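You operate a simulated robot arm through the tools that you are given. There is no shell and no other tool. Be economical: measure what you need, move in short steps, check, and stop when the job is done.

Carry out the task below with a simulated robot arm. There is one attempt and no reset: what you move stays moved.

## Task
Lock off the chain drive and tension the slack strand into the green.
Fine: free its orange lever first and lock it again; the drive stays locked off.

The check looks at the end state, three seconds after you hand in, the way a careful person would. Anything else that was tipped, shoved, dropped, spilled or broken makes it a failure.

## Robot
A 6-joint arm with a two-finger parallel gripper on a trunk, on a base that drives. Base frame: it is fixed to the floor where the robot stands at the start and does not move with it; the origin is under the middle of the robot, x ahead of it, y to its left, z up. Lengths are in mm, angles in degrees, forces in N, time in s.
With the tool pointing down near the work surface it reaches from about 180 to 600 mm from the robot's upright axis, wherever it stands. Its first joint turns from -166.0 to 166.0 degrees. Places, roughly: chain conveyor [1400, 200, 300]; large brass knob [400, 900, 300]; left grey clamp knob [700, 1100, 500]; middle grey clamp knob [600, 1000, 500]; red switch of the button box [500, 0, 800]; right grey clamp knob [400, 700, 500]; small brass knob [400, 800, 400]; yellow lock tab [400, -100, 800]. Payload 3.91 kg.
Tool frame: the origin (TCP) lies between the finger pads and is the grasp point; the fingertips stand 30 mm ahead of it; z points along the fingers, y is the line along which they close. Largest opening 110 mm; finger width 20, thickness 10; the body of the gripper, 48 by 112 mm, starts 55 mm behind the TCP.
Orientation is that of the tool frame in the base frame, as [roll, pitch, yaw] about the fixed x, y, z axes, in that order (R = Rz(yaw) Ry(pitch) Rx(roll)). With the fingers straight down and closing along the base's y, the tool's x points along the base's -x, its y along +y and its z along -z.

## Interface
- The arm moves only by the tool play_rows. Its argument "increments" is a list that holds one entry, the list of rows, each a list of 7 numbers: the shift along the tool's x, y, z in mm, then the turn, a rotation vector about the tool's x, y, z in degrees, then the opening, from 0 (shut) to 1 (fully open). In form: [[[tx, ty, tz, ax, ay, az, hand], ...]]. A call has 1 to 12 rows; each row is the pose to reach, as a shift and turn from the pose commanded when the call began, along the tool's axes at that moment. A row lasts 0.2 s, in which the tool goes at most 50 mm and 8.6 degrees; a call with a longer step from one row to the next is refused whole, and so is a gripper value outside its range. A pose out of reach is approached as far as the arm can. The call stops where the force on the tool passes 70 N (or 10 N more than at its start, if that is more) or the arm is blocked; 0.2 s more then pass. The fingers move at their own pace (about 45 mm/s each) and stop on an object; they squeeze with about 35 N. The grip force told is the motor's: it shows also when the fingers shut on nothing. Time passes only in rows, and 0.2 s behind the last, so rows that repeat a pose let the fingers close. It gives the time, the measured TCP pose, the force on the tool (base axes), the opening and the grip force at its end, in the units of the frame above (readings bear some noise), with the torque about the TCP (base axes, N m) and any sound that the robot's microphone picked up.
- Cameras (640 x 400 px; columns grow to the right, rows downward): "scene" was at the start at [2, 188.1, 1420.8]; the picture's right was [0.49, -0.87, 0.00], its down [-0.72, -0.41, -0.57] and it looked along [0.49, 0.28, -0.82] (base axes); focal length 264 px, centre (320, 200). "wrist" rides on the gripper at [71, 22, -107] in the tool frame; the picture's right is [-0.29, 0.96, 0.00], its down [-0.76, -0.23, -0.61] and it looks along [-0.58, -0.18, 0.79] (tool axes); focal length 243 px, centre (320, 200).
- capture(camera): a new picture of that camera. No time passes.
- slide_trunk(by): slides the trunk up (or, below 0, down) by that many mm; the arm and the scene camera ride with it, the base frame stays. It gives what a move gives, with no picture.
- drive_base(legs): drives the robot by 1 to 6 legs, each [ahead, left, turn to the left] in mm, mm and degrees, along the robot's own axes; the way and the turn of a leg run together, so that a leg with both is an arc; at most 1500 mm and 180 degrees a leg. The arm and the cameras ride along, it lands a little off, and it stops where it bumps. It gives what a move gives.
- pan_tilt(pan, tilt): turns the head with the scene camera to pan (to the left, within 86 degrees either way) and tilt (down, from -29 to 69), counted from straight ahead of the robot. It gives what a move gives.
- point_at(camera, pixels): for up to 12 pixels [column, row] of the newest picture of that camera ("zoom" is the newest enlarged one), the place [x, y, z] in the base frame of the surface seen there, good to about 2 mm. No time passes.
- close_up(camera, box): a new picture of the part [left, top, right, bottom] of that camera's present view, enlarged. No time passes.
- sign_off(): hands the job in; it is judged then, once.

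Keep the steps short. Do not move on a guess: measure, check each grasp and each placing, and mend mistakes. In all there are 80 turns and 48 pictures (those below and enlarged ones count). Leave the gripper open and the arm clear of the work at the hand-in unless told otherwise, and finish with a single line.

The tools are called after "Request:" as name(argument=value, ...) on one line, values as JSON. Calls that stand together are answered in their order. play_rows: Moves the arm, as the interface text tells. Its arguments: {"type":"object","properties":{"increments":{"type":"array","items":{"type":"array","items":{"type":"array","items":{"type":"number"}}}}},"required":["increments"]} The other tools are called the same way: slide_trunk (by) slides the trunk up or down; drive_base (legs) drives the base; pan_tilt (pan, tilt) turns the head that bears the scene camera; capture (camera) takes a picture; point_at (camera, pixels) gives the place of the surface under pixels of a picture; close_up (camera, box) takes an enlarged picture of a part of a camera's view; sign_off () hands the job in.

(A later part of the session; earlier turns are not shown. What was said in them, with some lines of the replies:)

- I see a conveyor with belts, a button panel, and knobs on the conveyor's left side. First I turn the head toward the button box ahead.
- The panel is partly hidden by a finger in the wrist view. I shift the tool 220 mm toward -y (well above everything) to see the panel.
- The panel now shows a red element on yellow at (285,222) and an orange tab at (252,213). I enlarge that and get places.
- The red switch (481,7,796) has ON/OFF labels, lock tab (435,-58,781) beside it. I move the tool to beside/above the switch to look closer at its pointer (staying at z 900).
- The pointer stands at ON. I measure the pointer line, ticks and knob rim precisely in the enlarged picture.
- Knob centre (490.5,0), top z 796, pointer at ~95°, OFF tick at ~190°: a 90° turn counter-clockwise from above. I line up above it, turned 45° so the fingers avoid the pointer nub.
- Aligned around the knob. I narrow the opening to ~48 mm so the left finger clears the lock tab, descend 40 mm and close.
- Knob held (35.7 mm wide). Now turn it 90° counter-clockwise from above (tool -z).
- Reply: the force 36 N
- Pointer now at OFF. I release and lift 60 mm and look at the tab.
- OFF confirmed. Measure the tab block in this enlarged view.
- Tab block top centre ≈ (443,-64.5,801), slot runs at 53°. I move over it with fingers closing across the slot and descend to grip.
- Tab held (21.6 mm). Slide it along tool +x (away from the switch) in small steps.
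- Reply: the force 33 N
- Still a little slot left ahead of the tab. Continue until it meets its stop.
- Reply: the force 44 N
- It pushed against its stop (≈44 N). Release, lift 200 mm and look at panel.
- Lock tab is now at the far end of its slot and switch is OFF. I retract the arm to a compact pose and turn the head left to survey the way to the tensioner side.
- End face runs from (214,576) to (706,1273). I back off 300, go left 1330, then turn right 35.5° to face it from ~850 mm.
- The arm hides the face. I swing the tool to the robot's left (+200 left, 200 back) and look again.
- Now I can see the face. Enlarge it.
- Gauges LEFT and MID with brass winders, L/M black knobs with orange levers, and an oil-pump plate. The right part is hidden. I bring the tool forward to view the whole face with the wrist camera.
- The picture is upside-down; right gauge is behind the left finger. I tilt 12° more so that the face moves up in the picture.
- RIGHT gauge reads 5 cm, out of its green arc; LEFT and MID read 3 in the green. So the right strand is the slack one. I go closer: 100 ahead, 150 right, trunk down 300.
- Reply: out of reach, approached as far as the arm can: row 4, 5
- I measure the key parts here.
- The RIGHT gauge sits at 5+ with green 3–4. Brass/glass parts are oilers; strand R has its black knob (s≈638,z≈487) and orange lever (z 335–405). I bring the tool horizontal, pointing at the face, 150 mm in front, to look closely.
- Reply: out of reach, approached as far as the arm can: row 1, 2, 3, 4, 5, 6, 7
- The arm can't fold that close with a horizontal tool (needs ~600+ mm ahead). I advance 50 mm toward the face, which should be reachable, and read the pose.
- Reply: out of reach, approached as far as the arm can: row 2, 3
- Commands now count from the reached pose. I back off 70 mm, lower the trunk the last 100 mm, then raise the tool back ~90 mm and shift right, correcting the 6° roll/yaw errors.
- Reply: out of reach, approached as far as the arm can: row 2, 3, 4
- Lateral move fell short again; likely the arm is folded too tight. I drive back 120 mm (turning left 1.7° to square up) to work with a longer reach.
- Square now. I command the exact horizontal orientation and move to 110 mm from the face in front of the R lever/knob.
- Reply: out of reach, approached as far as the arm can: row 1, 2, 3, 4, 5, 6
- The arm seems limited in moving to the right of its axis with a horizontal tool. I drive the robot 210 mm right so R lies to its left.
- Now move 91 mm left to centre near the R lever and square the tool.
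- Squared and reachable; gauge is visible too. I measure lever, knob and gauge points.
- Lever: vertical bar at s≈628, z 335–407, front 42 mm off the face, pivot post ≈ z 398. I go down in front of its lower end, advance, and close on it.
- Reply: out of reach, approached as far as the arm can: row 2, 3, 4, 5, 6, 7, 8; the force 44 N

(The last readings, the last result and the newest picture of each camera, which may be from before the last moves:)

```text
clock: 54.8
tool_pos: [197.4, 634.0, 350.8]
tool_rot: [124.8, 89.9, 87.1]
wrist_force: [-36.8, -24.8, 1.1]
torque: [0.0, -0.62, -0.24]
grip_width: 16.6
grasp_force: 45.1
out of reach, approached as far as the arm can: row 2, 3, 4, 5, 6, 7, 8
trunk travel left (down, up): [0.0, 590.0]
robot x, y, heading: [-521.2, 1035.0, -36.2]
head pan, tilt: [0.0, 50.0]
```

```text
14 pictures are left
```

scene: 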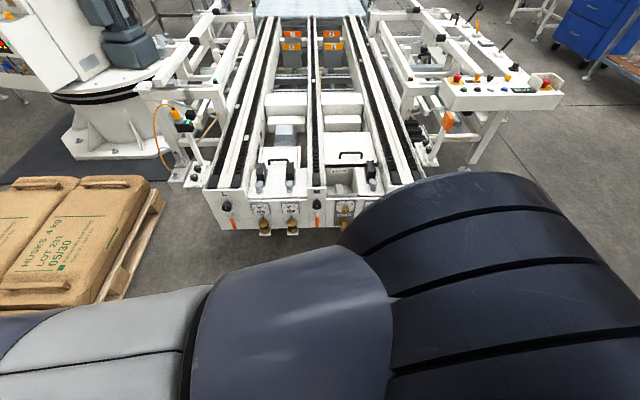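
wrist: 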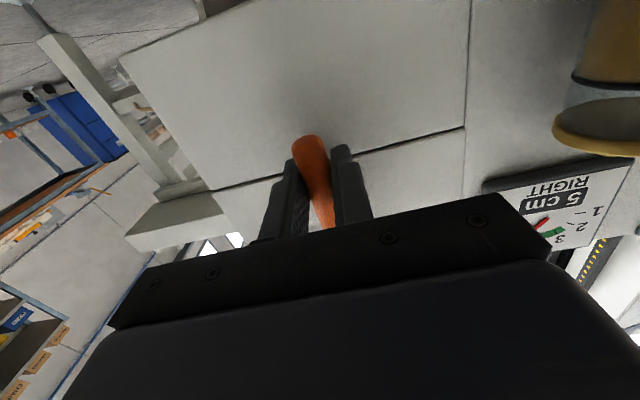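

Lever gripped (16.6 mm). Try turning it counter-clockwise as seen from the front (bottom toward right) about the pivot, first 24°.

Request:
play_rows(increments=[[[-0.5, -6.5, 0, 0, 0, -8, 0], [-1.8, -13, 0, 0, 0, -16, 0], [-4.1, -19.1, 0, 0, 0, -24, 0]]])

Request:
capture(camera="wrist")

```text
clock: 55.6
tool_pos: [197.3, 633.0, 349.7]
tool_rot: [-92.4, 66.1, -130.0]
wrist_force: [-32.7, -21.1, -25.5]
torque: [1.7, -0.77, -0.21]
grip_width: 26.4
grasp_force: 44.3
out of reach, approached as far as the arm can: row 1, 2, 3
trunk travel left (down, up): [0.0, 590.0]
robot x, y, heading: [-515.4, 1034.1, -35.7]
head pan, tilt: [0.0, 50.0]
```

```text
13 pictures are left
```

wrist: 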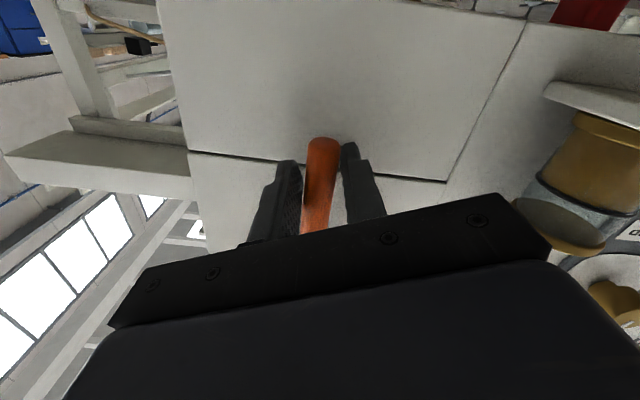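

The tool twisted but couldn't shift right (arm's lateral limit), lever unmoved. I release, back off, and drive 130 mm further right to gain room.

Request:
play_rows(increments=[[[0, 0, 0, 0, 0, 8, 0.4], [0, 0, 0, 0, 0, 16, 0.5], [0, 0, 0, 0, 0, 24, 0.5], [0, 0, -40, 0, 0, 24, 0.5], [0, 0, -80, 0, 0, 24, 0.5]]])

Request:
drive_base(legs=[[0, -130, 0]])

```text
clock: 56.8
tool_pos: [140.9, 691.5, 358.4]
tool_rot: [106.7, 90.0, 69.9]
wrist_force: [-0.1, 0.2, -1.2]
torque: [0.01, 0.0, -0.01]
grip_width: 55.0
grasp_force: 0.0
out of reach, approached as far as the arm can: row 1, 2, 3, 4, 5
trunk travel left (down, up): [0.0, 590.0]
robot x, y, heading: [-514.7, 1032.8, -35.9]
head pan, tilt: [0.0, 50.0]
```

```text
clock: 58.1
tool_pos: [66.1, 588.8, 358.7]
tool_rot: [125.0, 89.9, 88.2]
wrist_force: [0.6, -0.2, 0.4]
torque: [-0.01, 0.0, 0.01]
grip_width: 55.0
grasp_force: 0.2
trunk travel left (down, up): [0.0, 590.0]
robot x, y, heading: [-593.9, 930.1, -35.9]
head pan, tilt: [0.0, 50.0]
```

Tool is at s 515, 120 mm off the face. Move left 114, align, advance and grip the lever end again.

Request:
play_rows(increments=[[[2, 40, 5, -0.3, 0, 0, 0.5], [5, 80, 12, -0.5, 0, 0, 0.5], [6.7, 114, 19, -0.7, 0, 0, 0.5], [6.7, 114, 50, -0.7, 0, 0, 0.5], [6.7, 114, 80, -0.7, 0, 0, 0.5], [6.7, 114, 80, -0.7, 0, 0, 0], [6.7, 114, 80, -0.7, 0, 0, 0], [6.7, 114, 80, -0.7, 0, 0, 0], [6.7, 114, 80, -0.7, 0, 0, 0]]])

```text
clock: 60.1
tool_pos: [197.2, 634.0, 351.2]
tool_rot: [156.4, 89.9, 120.5]
wrist_force: [8.1, 0.6, -1.2]
torque: [-0.05, 0.34, 0.03]
grip_width: 16.9
grasp_force: 45.1
trunk travel left (down, up): [0.0, 590.0]
robot x, y, heading: [-591.6, 928.1, -36.2]
head pan, tilt: [0.0, 50.0]
```

Gripped cleanly with little side force and within reach. Now turn it 24° counter-clockwise (front view).

Request:
play_rows(increments=[[[-0.5, -6.5, 0, 0, 0, -8, 0], [-1.8, -13, 0, 0, 0, -16, 0], [-4.1, -19.1, 0, 0, 0, -24, 0]]])

Request:
capture(camera="wrist")

```text
clock: 60.9
tool_pos: [185.1, 617.7, 354.9]
tool_rot: [-90.3, 65.9, -126.4]
wrist_force: [-33.3, 17.3, 1.9]
torque: [-0.11, -0.67, 0.16]
grip_width: 16.8
grasp_force: 45.5
trunk travel left (down, up): [0.0, 590.0]
robot x, y, heading: [-591.6, 935.5, -35.9]
head pan, tilt: [0.0, 50.0]
```

```text
12 pictures are left
```

wrist: 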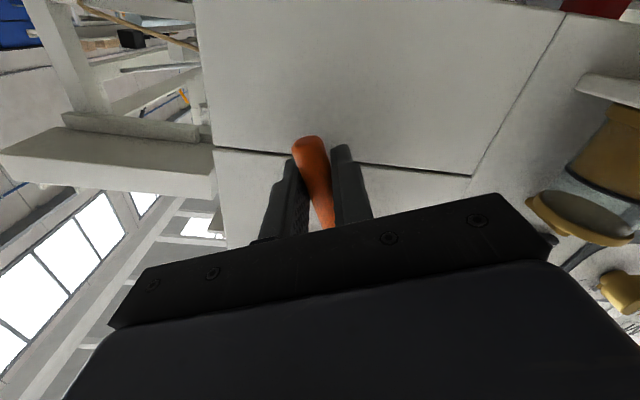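

The lever follows. Continue toward 90° in total (force stop guards the end).

Request:
play_rows(increments=[[[-0.5, -6.5, -1, 0, 0, -8, 0], [-1.8, -13, -2, 0, 0, -16, 0], [-4.1, -19.1, -2, 0, 0, -24, 0], [-7.1, -24.9, -2, 0, 0, -32, 0], [-11, -30.2, -2, 0, 0, -40, 0], [-15.6, -34.9, -2, 0, 0, -48, 0], [-20.7, -39, -2, 0, 0, -56, 0], [-26.4, -42.2, -2, 0, 0, -64, 0]]])

Request:
capture(camera="wrist")

```text
clock: 62.7
tool_pos: [169.7, 595.3, 391.9]
tool_rot: [-90.4, 2.0, -126.0]
wrist_force: [21.3, -8.6, -21.9]
torque: [1.01, -0.76, 0.5]
grip_width: 19.1
grasp_force: 44.8
trunk travel left (down, up): [0.0, 590.0]
robot x, y, heading: [-589.3, 927.5, -36.0]
head pan, tilt: [0.0, 50.0]
```

```text
11 pictures are left
```

wrist: 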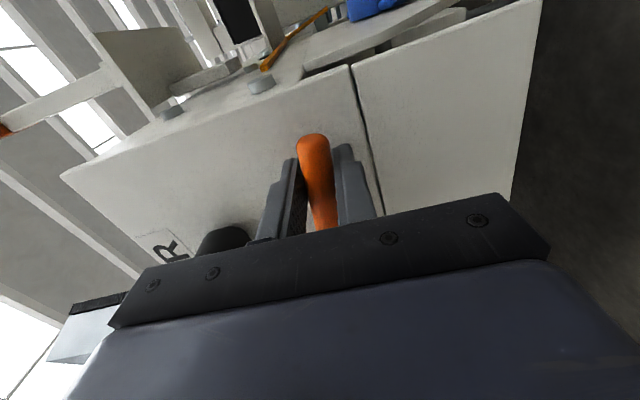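

Rotated to ~90° with a light stop. Release, retract, then rotate the tool back.

Request:
play_rows(increments=[[[0, 0, 0, 0, 0, 0, 0.5], [0, 0, 0, 0, 0, 0, 0.5], [0, 0, -35, 0, 0, 0, 0.5], [0, 0, -71, 0, 0, 0, 0.5], [-6, -11, -71, 0, 0, 8.5, 0.5], [-12, -22, -71, 0, 0, 17, 0.5], [-19, -33, -71, 0, 0, 25.5, 0.5], [-25, -44, -71, 0, 0, 34, 0.5], [-31, -55, -71, 0, 0, 42.5, 0.5], [-38, -66, -71, 0, 0, 51, 0.5], [-45, -78, -71, 0, 0, 59, 0.5], [-51, -89, -71, 0, 0, 67, 0.5]]])

Request:
capture(camera="wrist")

```text
clock: 65.3
tool_pos: [140.9, 676.0, 488.0]
tool_rot: [-90.1, 69.2, -126.2]
wrist_force: [-0.4, -0.8, -0.4]
torque: [0.0, 0.01, -0.01]
grip_width: 55.1
grasp_force: 0.1
trunk travel left (down, up): [0.0, 590.0]
robot x, y, heading: [-591.9, 930.0, -35.8]
head pan, tilt: [0.0, 50.0]
```

```text
10 pictures are left
```

wrist: 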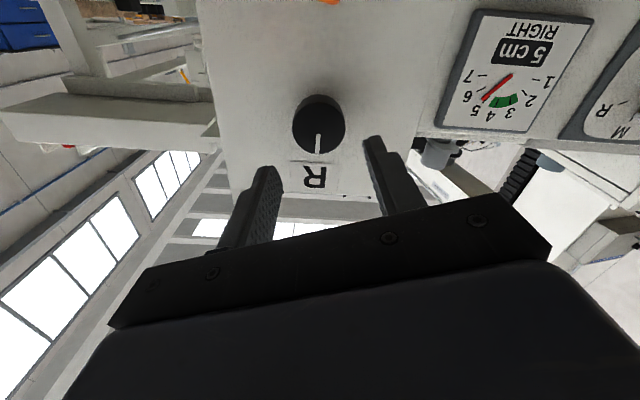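

I measure the knob face: centre near (320,128).

Request:
point_at(camera="wrist", pixels=[[319, 130], [300, 127], [338, 135], [318, 150], [322, 112], [345, 115], [316, 140], [330, 2]])

```text
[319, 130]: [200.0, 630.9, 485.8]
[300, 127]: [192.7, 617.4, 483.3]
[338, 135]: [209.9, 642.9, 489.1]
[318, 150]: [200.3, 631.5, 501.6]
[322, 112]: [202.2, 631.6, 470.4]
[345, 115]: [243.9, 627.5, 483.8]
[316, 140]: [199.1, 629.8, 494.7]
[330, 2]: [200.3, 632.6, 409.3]
```

Knob centre s≈628, z≈486. Advance 73 mm, grip it.

Request:
play_rows(increments=[[[2, 0, 40, 0, 0, 0, 0.5], [2, 0, 73, 0, 0, 0, 0.5], [2, 0, 73, 0, 0, 0, 0], [2, 0, 73, 0, 0, 0, 0], [2, 0, 73, 0, 0, 0, 0]]])

Request:
play_rows(increments=[[[0, 0, 0, 0, 0, 8, 0], [0, 0, 0, 0, 0, 16, 0], [0, 0, 0, 0, 0, 24, 0], [0, 0, 0, 0, 0, 32, 0], [0, 0, 0, 0, 0, 40, 0]]])

Request:
capture(camera="wrist")

```text
clock: 66.5
tool_pos: [198.3, 632.1, 484.2]
tool_rot: [-90.2, 69.1, -126.2]
wrist_force: [1.4, -3.3, -0.2]
torque: [0.23, 0.31, -0.17]
grip_width: 40.6
grasp_force: 45.3
trunk travel left (down, up): [0.0, 590.0]
robot x, y, heading: [-595.8, 928.6, -35.9]
head pan, tilt: [0.0, 50.0]
```

```text
clock: 67.7
tool_pos: [198.2, 632.1, 484.5]
tool_rot: [90.5, 70.8, 54.5]
wrist_force: [-12.1, 4.1, -5.9]
torque: [-0.64, -0.89, 0.0]
grip_width: 41.2
grasp_force: 44.6
trunk travel left (down, up): [0.0, 590.0]
robot x, y, heading: [-593.3, 934.8, -36.0]
head pan, tilt: [0.0, 50.0]
```

```text
9 pictures are left
```

wrist: 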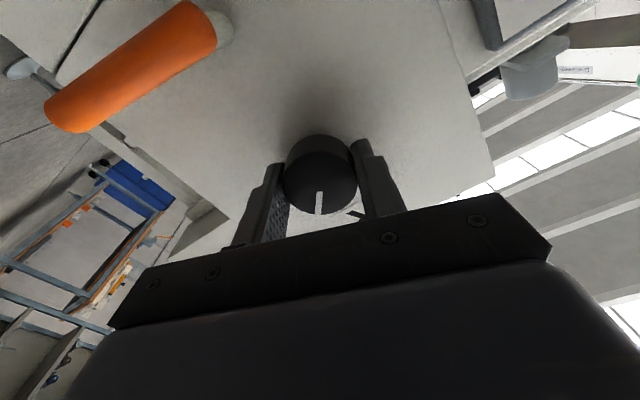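

Knob turned 40° clockwise with the grip; lever is seen nearly horizontal (freed). I check the gauge with the scene camera.

Request:
pan_tilt(pan=12, tilt=36)

Request:
close_up(camera="scene", box=[240, 130, 400, 250])

```text
clock: 68.5
tool_pos: [198.6, 632.8, 484.4]
tool_rot: [90.6, 71.0, 54.3]
wrist_force: [-18.1, 8.5, -8.8]
torque: [-0.43, -0.6, -0.21]
grip_width: 41.1
grasp_force: 44.7
trunk travel left (down, up): [0.0, 590.0]
robot x, y, heading: [-593.0, 933.0, -35.5]
head pan, tilt: [12.0, 36.0]
```

```text
3.33 times, centred on (320, 190) of scene
```

zoom: 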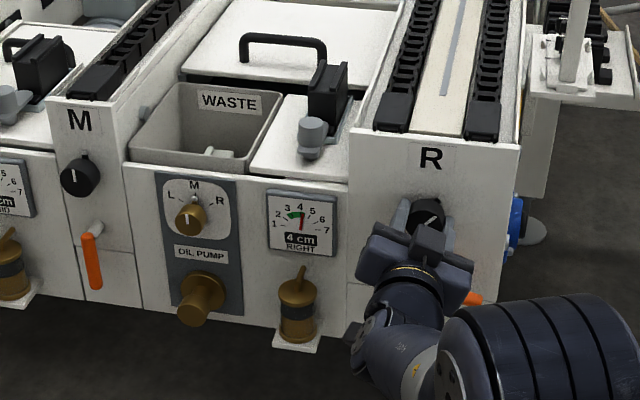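

Gauge moved from 5 to ~4, right at the green's edge; clockwise tensions. Turn 20° more and check.

Request:
play_rows(increments=[[[0, 0, 0, 0, 0, 7, 0], [0, 0, 0, 0, 0, 14, 0], [0, 0, 0, 0, 0, 20, 0]]])

Request:
close_up(camera="scene", box=[295, 175, 335, 200])

```text
clock: 68.9
tool_pos: [207.2, 628.2, 484.8]
tool_rot: [92.0, 64.9, 54.3]
wrist_force: [-24.7, 5.5, 3.8]
torque: [-1.03, -1.94, 2.11]
grip_width: 41.4
grasp_force: 44.8
out of reach, approached as far as the arm can: row 1, 2
trunk travel left (down, up): [0.0, 590.0]
robot x, y, heading: [-592.0, 930.4, -36.0]
head pan, tilt: [12.0, 36.0]
stopped in row 2: the force on the tool passed its limit (the readings are from after the stop); the commanded pose is now the measured one
```

```text
16.00 times, centred on (315, 188) of scene
```

zoom: 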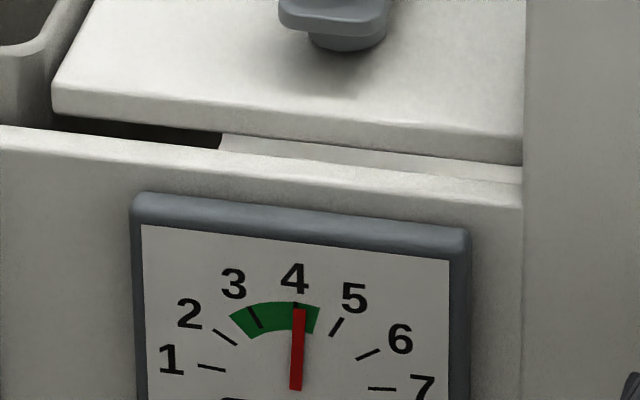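

Needle is at ~4.05; green spans ~2.6–4.4. It's in, but near the edge, and the wrist is at its turning limit. I release, back off, and turn the tool back 50° to regrip.

Request:
play_rows(increments=[[[0, 0, 0, 0, 0, 0, 0.5], [0, 0, -2, 0, 0, 0, 0.5], [0, 0, -40, 0, 0, 0, 0.5], [0, 0, -75, 0, 0, 0, 0.5], [0, 0, -75, 0, 0, -8.5, 0.5], [0, 0, -75, 0, 0, -17, 0.5], [0, 0, -75, 0, 0, -25.5, 0.5], [0, 0, -75, 0, 0, -34, 0.5], [0, 0, -75, 0, 0, -42.5, 0.5], [0, 0, -75, 0, 0, -50, 0.5]]])

```text
clock: 71.1
tool_pos: [147.6, 672.9, 483.1]
tool_rot: [-92.7, 64.9, -130.1]
wrist_force: [0.4, -0.7, -0.3]
torque: [0.0, -0.03, 0.04]
grip_width: 55.0
grasp_force: 0.1
out of reach, approached as far as the arm can: row 3, 4
trunk travel left (down, up): [0.0, 590.0]
robot x, y, heading: [-592.1, 932.8, -36.4]
head pan, tilt: [12.0, 36.0]
```

I regrip with the fingers near horizontal to stay clear of the knob's pointer nub, then turn 18° more clockwise.

Request:
play_rows(increments=[[[0, 0, 0, -0.4, -0.8, 8, 0.5], [0, 0, 0, -0.8, -1.6, 16, 0.5], [-1.8, -2.2, 20, -0.9, -1.7, 20, 0.5], [-1.8, -2.2, 45, -0.9, -1.7, 20, 0.5], [-1.8, -2.2, 64, -0.9, -1.7, 20, 0.5], [-1.8, -2.2, 64, -0.9, -1.7, 20, 0], [-1.8, -2.2, 64, -0.9, -1.7, 20, 0], [-1.8, -2.2, 64, -0.9, -1.7, 20, 0]]])

Request:
play_rows(increments=[[[0, 0, 0, 0, 0, 6, 0], [0, 0, 0, 0, 0, 12, 0], [0, 0, 0, 0, 0, 18, 0]]])

Request:
close_up(camera="scene", box=[290, 170, 380, 226])

```text
clock: 72.9
tool_pos: [196.9, 634.2, 482.4]
tool_rot: [-87.7, 85.1, -123.9]
wrist_force: [-0.9, -3.1, 0.3]
torque: [0.33, 0.4, 0.52]
grip_width: 41.4
grasp_force: 45.1
trunk travel left (down, up): [0.0, 590.0]
robot x, y, heading: [-593.9, 933.9, -35.8]
head pan, tilt: [12.0, 36.0]
```

```text
clock: 73.7
tool_pos: [196.0, 634.5, 484.1]
tool_rot: [89.3, 76.8, 53.2]
wrist_force: [-5.1, 0.2, -4.2]
torque: [0.46, 0.68, 0.21]
grip_width: 41.4
grasp_force: 45.3
trunk travel left (down, up): [0.0, 590.0]
robot x, y, heading: [-589.8, 929.6, -36.1]
head pan, tilt: [12.0, 36.0]
```

```text
7.11 times, centred on (335, 198) of scene
```

zoom: 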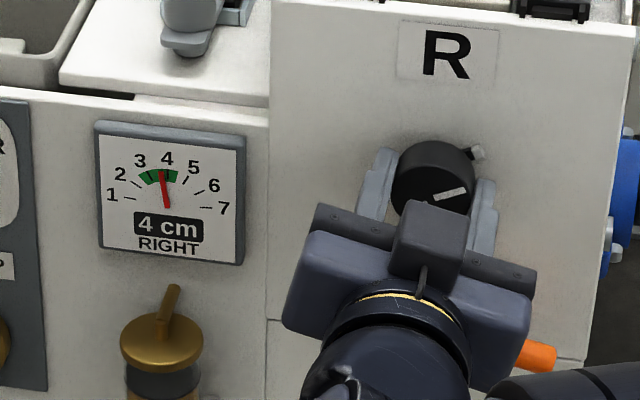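

Needle now ≈3.7, well within green. Release, back off and rotate the tool toward the lever.

Request:
play_rows(increments=[[[0, 0, 0, 0, 0, 0, 0.5], [0, 0, 0, 0, 0, 0, 0.5], [0, 0, -40, 0, 0, 0, 0.5], [0, 0, -75, 0, 0, 0, 0.5], [10, -8, -75, 0, 0, -8.5, 0.5], [20, -16, -75, 0, 0, -17, 0.5], [30, -25, -75, 0, 0, -25.5, 0.5], [40, -33, -75, 0, 0, -34, 0.5], [50, -42, -75, 0, 0, -42.5, 0.5], [60, -50, -75, 0, 0, -51, 0.5], [70, -58, -75, 0, 0, -59.5, 0.5], [79, -66, -75, 0, 0, -68, 0.5]]])

Request:
play_rows(increments=[[[0, 0, 0, 0, 0, -8, 0.5], [0, 0, 0, 0, 0, -16, 0.5], [0, 0, 0, 0, 0, -24, 0.5], [0, 0, 0, 0, 0, -31, 0.5], [0, 0, 0, 0, 0, -31, 0.5]]])

Request:
capture(camera="wrist")

```text
clock: 76.3
tool_pos: [109.2, 640.7, 393.0]
tool_rot: [-89.6, 35.1, -126.1]
wrist_force: [-0.7, -0.3, 0.2]
torque: [0.0, -0.01, 0.0]
grip_width: 55.4
grasp_force: 0.1
trunk travel left (down, up): [0.0, 590.0]
robot x, y, heading: [-596.1, 929.6, -36.1]
head pan, tilt: [12.0, 36.0]
```

```text
clock: 77.5
tool_pos: [108.2, 639.1, 393.2]
tool_rot: [-89.8, 4.0, -126.2]
wrist_force: [0.7, 0.6, -1.5]
torque: [-0.01, 0.01, -0.02]
grip_width: 54.8
grasp_force: 0.1
trunk travel left (down, up): [0.0, 590.0]
robot x, y, heading: [-592.2, 926.8, -36.2]
head pan, tilt: [12.0, 36.0]
```

```text
5 pictures are left
```

wrist: 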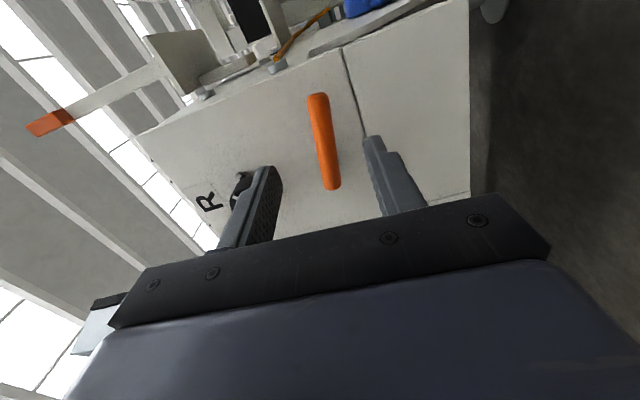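

Request:
point_at(camera="wrist", pixels=[[318, 100], [322, 130], [328, 160], [332, 183]])

```text
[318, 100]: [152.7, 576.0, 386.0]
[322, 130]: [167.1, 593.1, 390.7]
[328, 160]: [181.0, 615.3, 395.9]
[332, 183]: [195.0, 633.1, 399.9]
```

Lever points ~11° below horizontal. I align (7° back), advance 76 mm and grip it at radius 47.

Request:
play_rows(increments=[[[-2.8, 1.7, 0, 0, 0, 7, 0.5], [-2.8, 1.7, 40, 0, 0, 7, 0.5], [-2.8, 1.7, 76, 0, 0, 7, 0.5], [-2.8, 1.7, 76, 0, 0, 7, 0], [-2.8, 1.7, 76, 0, 0, 7, 0], [-2.8, 1.7, 76, 0, 0, 7, 0], [-2.8, 1.7, 76, 0, 0, 7, 0]]])

Request:
play_rows(increments=[[[-0.5, 6.5, 0, 0, 0, 8, 0], [-1.8, 13, 0, 0, 0, 16, 0], [-4.1, 19.1, 0, 0, 0, 24, 0], [-7.1, 24.9, 0, 0, 0, 32, 0], [-11, 30.2, 0, 0, 0, 40, 0], [-15.6, 34.9, 0, 0, 0, 48, 0], [-20.7, 39, 0, 0, 0, 56, 0], [-26.4, 42.2, 0, 0, 0, 64, 0], [-32.5, 44.7, 0, 0, 0, 72, 0], [-39, 46.3, 0, 0, 0, 80, 0]]])

```text
clock: 79.1
tool_pos: [172.2, 596.2, 390.9]
tool_rot: [-89.7, 11.1, -126.2]
wrist_force: [3.4, -2.5, 0.8]
torque: [0.06, 0.05, -0.19]
grip_width: 16.8
grasp_force: 44.7
trunk travel left (down, up): [0.0, 590.0]
robot x, y, heading: [-594.7, 932.0, -36.2]
head pan, tilt: [12.0, 36.0]
```

```text
clock: 81.3
tool_pos: [198.9, 633.2, 355.3]
tool_rot: [74.8, 88.9, 38.2]
wrist_force: [-16.9, -19.7, 6.2]
torque: [-0.99, 0.4, -0.09]
grip_width: 16.5
grasp_force: 44.9
trunk travel left (down, up): [0.0, 590.0]
robot x, y, heading: [-595.2, 931.3, -36.1]
head pan, tilt: [12.0, 36.0]
```

Lever is back to vertical with stop resistance. Release, retract 100 mm and verify.

Request:
play_rows(increments=[[[0, 0, 0, 0, 0, 0, 0.5], [0, 0, 0, 0, 0, 0, 0.5], [0, 0, -40, 0, 0, 0, 0.5], [0, 0, -80, 0, 0, 0, 0.5], [0, 0, -120, 0, 0, 0, 0.5]]])

Request:
capture(camera="wrist")

```text
clock: 82.5
tool_pos: [103.8, 704.9, 352.5]
tool_rot: [75.4, 88.9, 39.1]
wrist_force: [0.1, 0.5, -1.0]
torque: [0.02, -0.02, 0.02]
grip_width: 55.0
grasp_force: 0.1
trunk travel left (down, up): [0.0, 590.0]
robot x, y, heading: [-598.1, 928.9, -36.2]
head pan, tilt: [12.0, 36.0]
```

```text
4 pictures are left
```

wrist: 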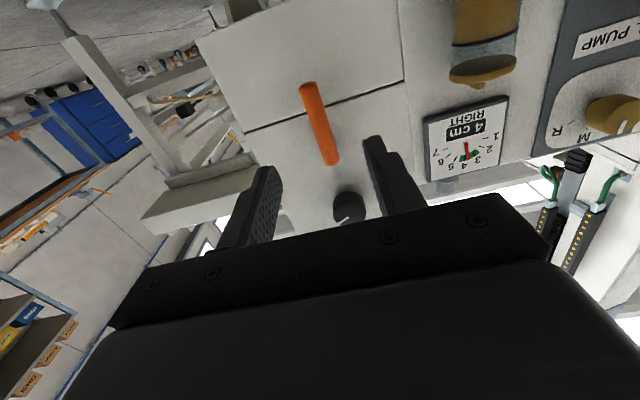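

Check the lever's verticality and the gauge.

Request:
point_at(camera="wrist", pixels=[[308, 90], [320, 125], [330, 157]])

Request:
drive_base(legs=[[-150, 0, 0]])

Request:
close_up(camera="scene", box=[180, 110, 420, 260])

```text
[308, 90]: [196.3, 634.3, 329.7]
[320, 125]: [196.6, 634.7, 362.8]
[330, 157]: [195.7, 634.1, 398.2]
```

```text
clock: 83.9
tool_pos: [-15.7, 796.0, 353.5]
tool_rot: [75.9, 88.9, 39.8]
wrist_force: [-0.7, 0.0, 0.0]
torque: [0.0, 0.0, 0.02]
grip_width: 54.9
grasp_force: 0.1
trunk travel left (down, up): [0.0, 590.0]
robot x, y, heading: [-716.6, 1016.4, -35.8]
head pan, tilt: [12.0, 36.0]
```

```text
2.67 times, centred on (300, 185) of scene
```

zoom: 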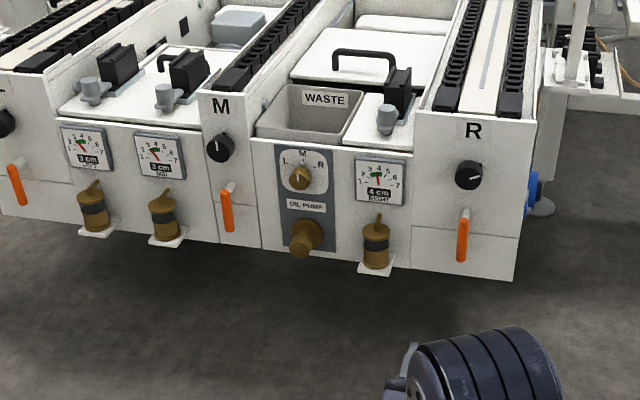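

Lever vertical like the others. Final enlarged check of the gauge, then the panel.

Request:
close_up(camera="scene", box=[308, 162, 340, 190])

Request:
pan_tilt(pan=-12, tilt=14)

Request:
capture(camera="scene")

```text
14.29 times, centred on (324, 176) of scene
```

zoom: 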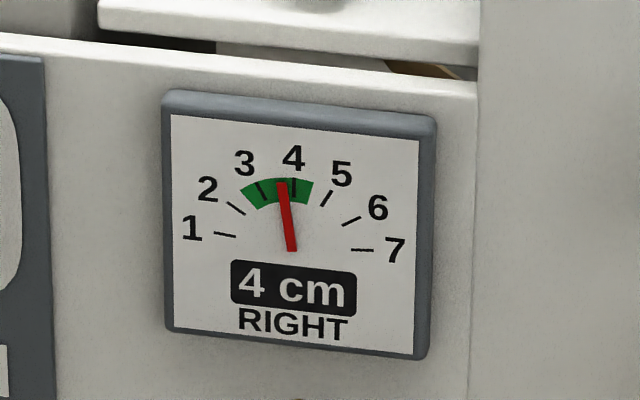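

```text
clock: 84.8
tool_pos: [-16.0, 795.3, 352.3]
tool_rot: [75.8, 88.9, 40.0]
wrist_force: [-0.3, -0.2, -0.6]
torque: [0.03, 0.02, 0.02]
grip_width: 54.7
grasp_force: 0.1
trunk travel left (down, up): [0.0, 590.0]
robot x, y, heading: [-714.0, 1021.1, -35.9]
head pan, tilt: [-12.0, 14.0]
```

```text
1 pictures are left
```

scene: 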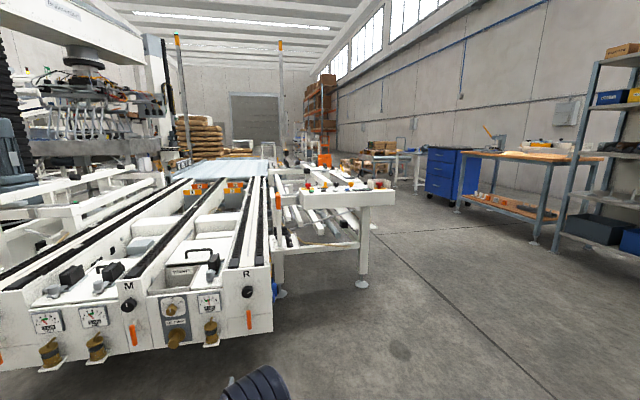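

The needle sits mid-green. I open the gripper fully while clear.

Request:
play_rows(increments=[[[0, 0, 0, 0, 0, 0, 1], [0, 0, 0, 0, 0, 0, 1], [0, 0, 0, 0, 0, 0, 1], [0, 0, 0, 0, 0, 0, 1]]])

Request:
close_up(camera="scene", box=[290, 170, 400, 220])

```text
clock: 85.8
tool_pos: [-16.5, 795.7, 352.1]
tool_rot: [76.0, 89.0, 40.0]
wrist_force: [0.6, 0.1, -0.8]
torque: [0.0, 0.01, -0.04]
grip_width: 109.9
grasp_force: 0.0
trunk travel left (down, up): [0.0, 590.0]
robot x, y, heading: [-715.8, 1020.1, -36.0]
head pan, tilt: [-12.0, 14.0]
```

```text
5.82 times, centred on (345, 195) of scene
```

zoom: 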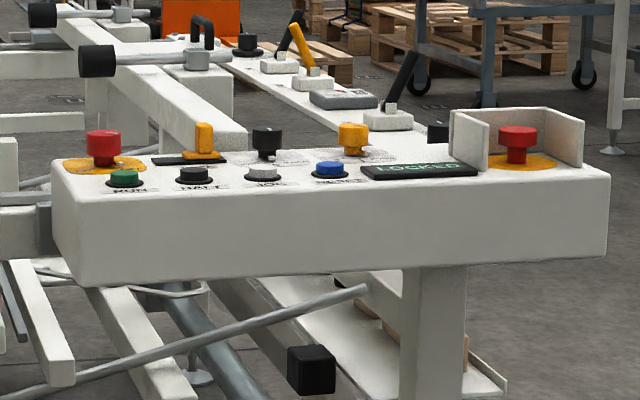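

The display now reads "LOCKED". Everything is in order, so I hand in.

Request:
sign_off()

```text
The job is handed in.
```

The drive is locked off and the display reads LOCKED; the slack right strand is tensioned to about 3.7, well inside the green, with its orange lever locked again.
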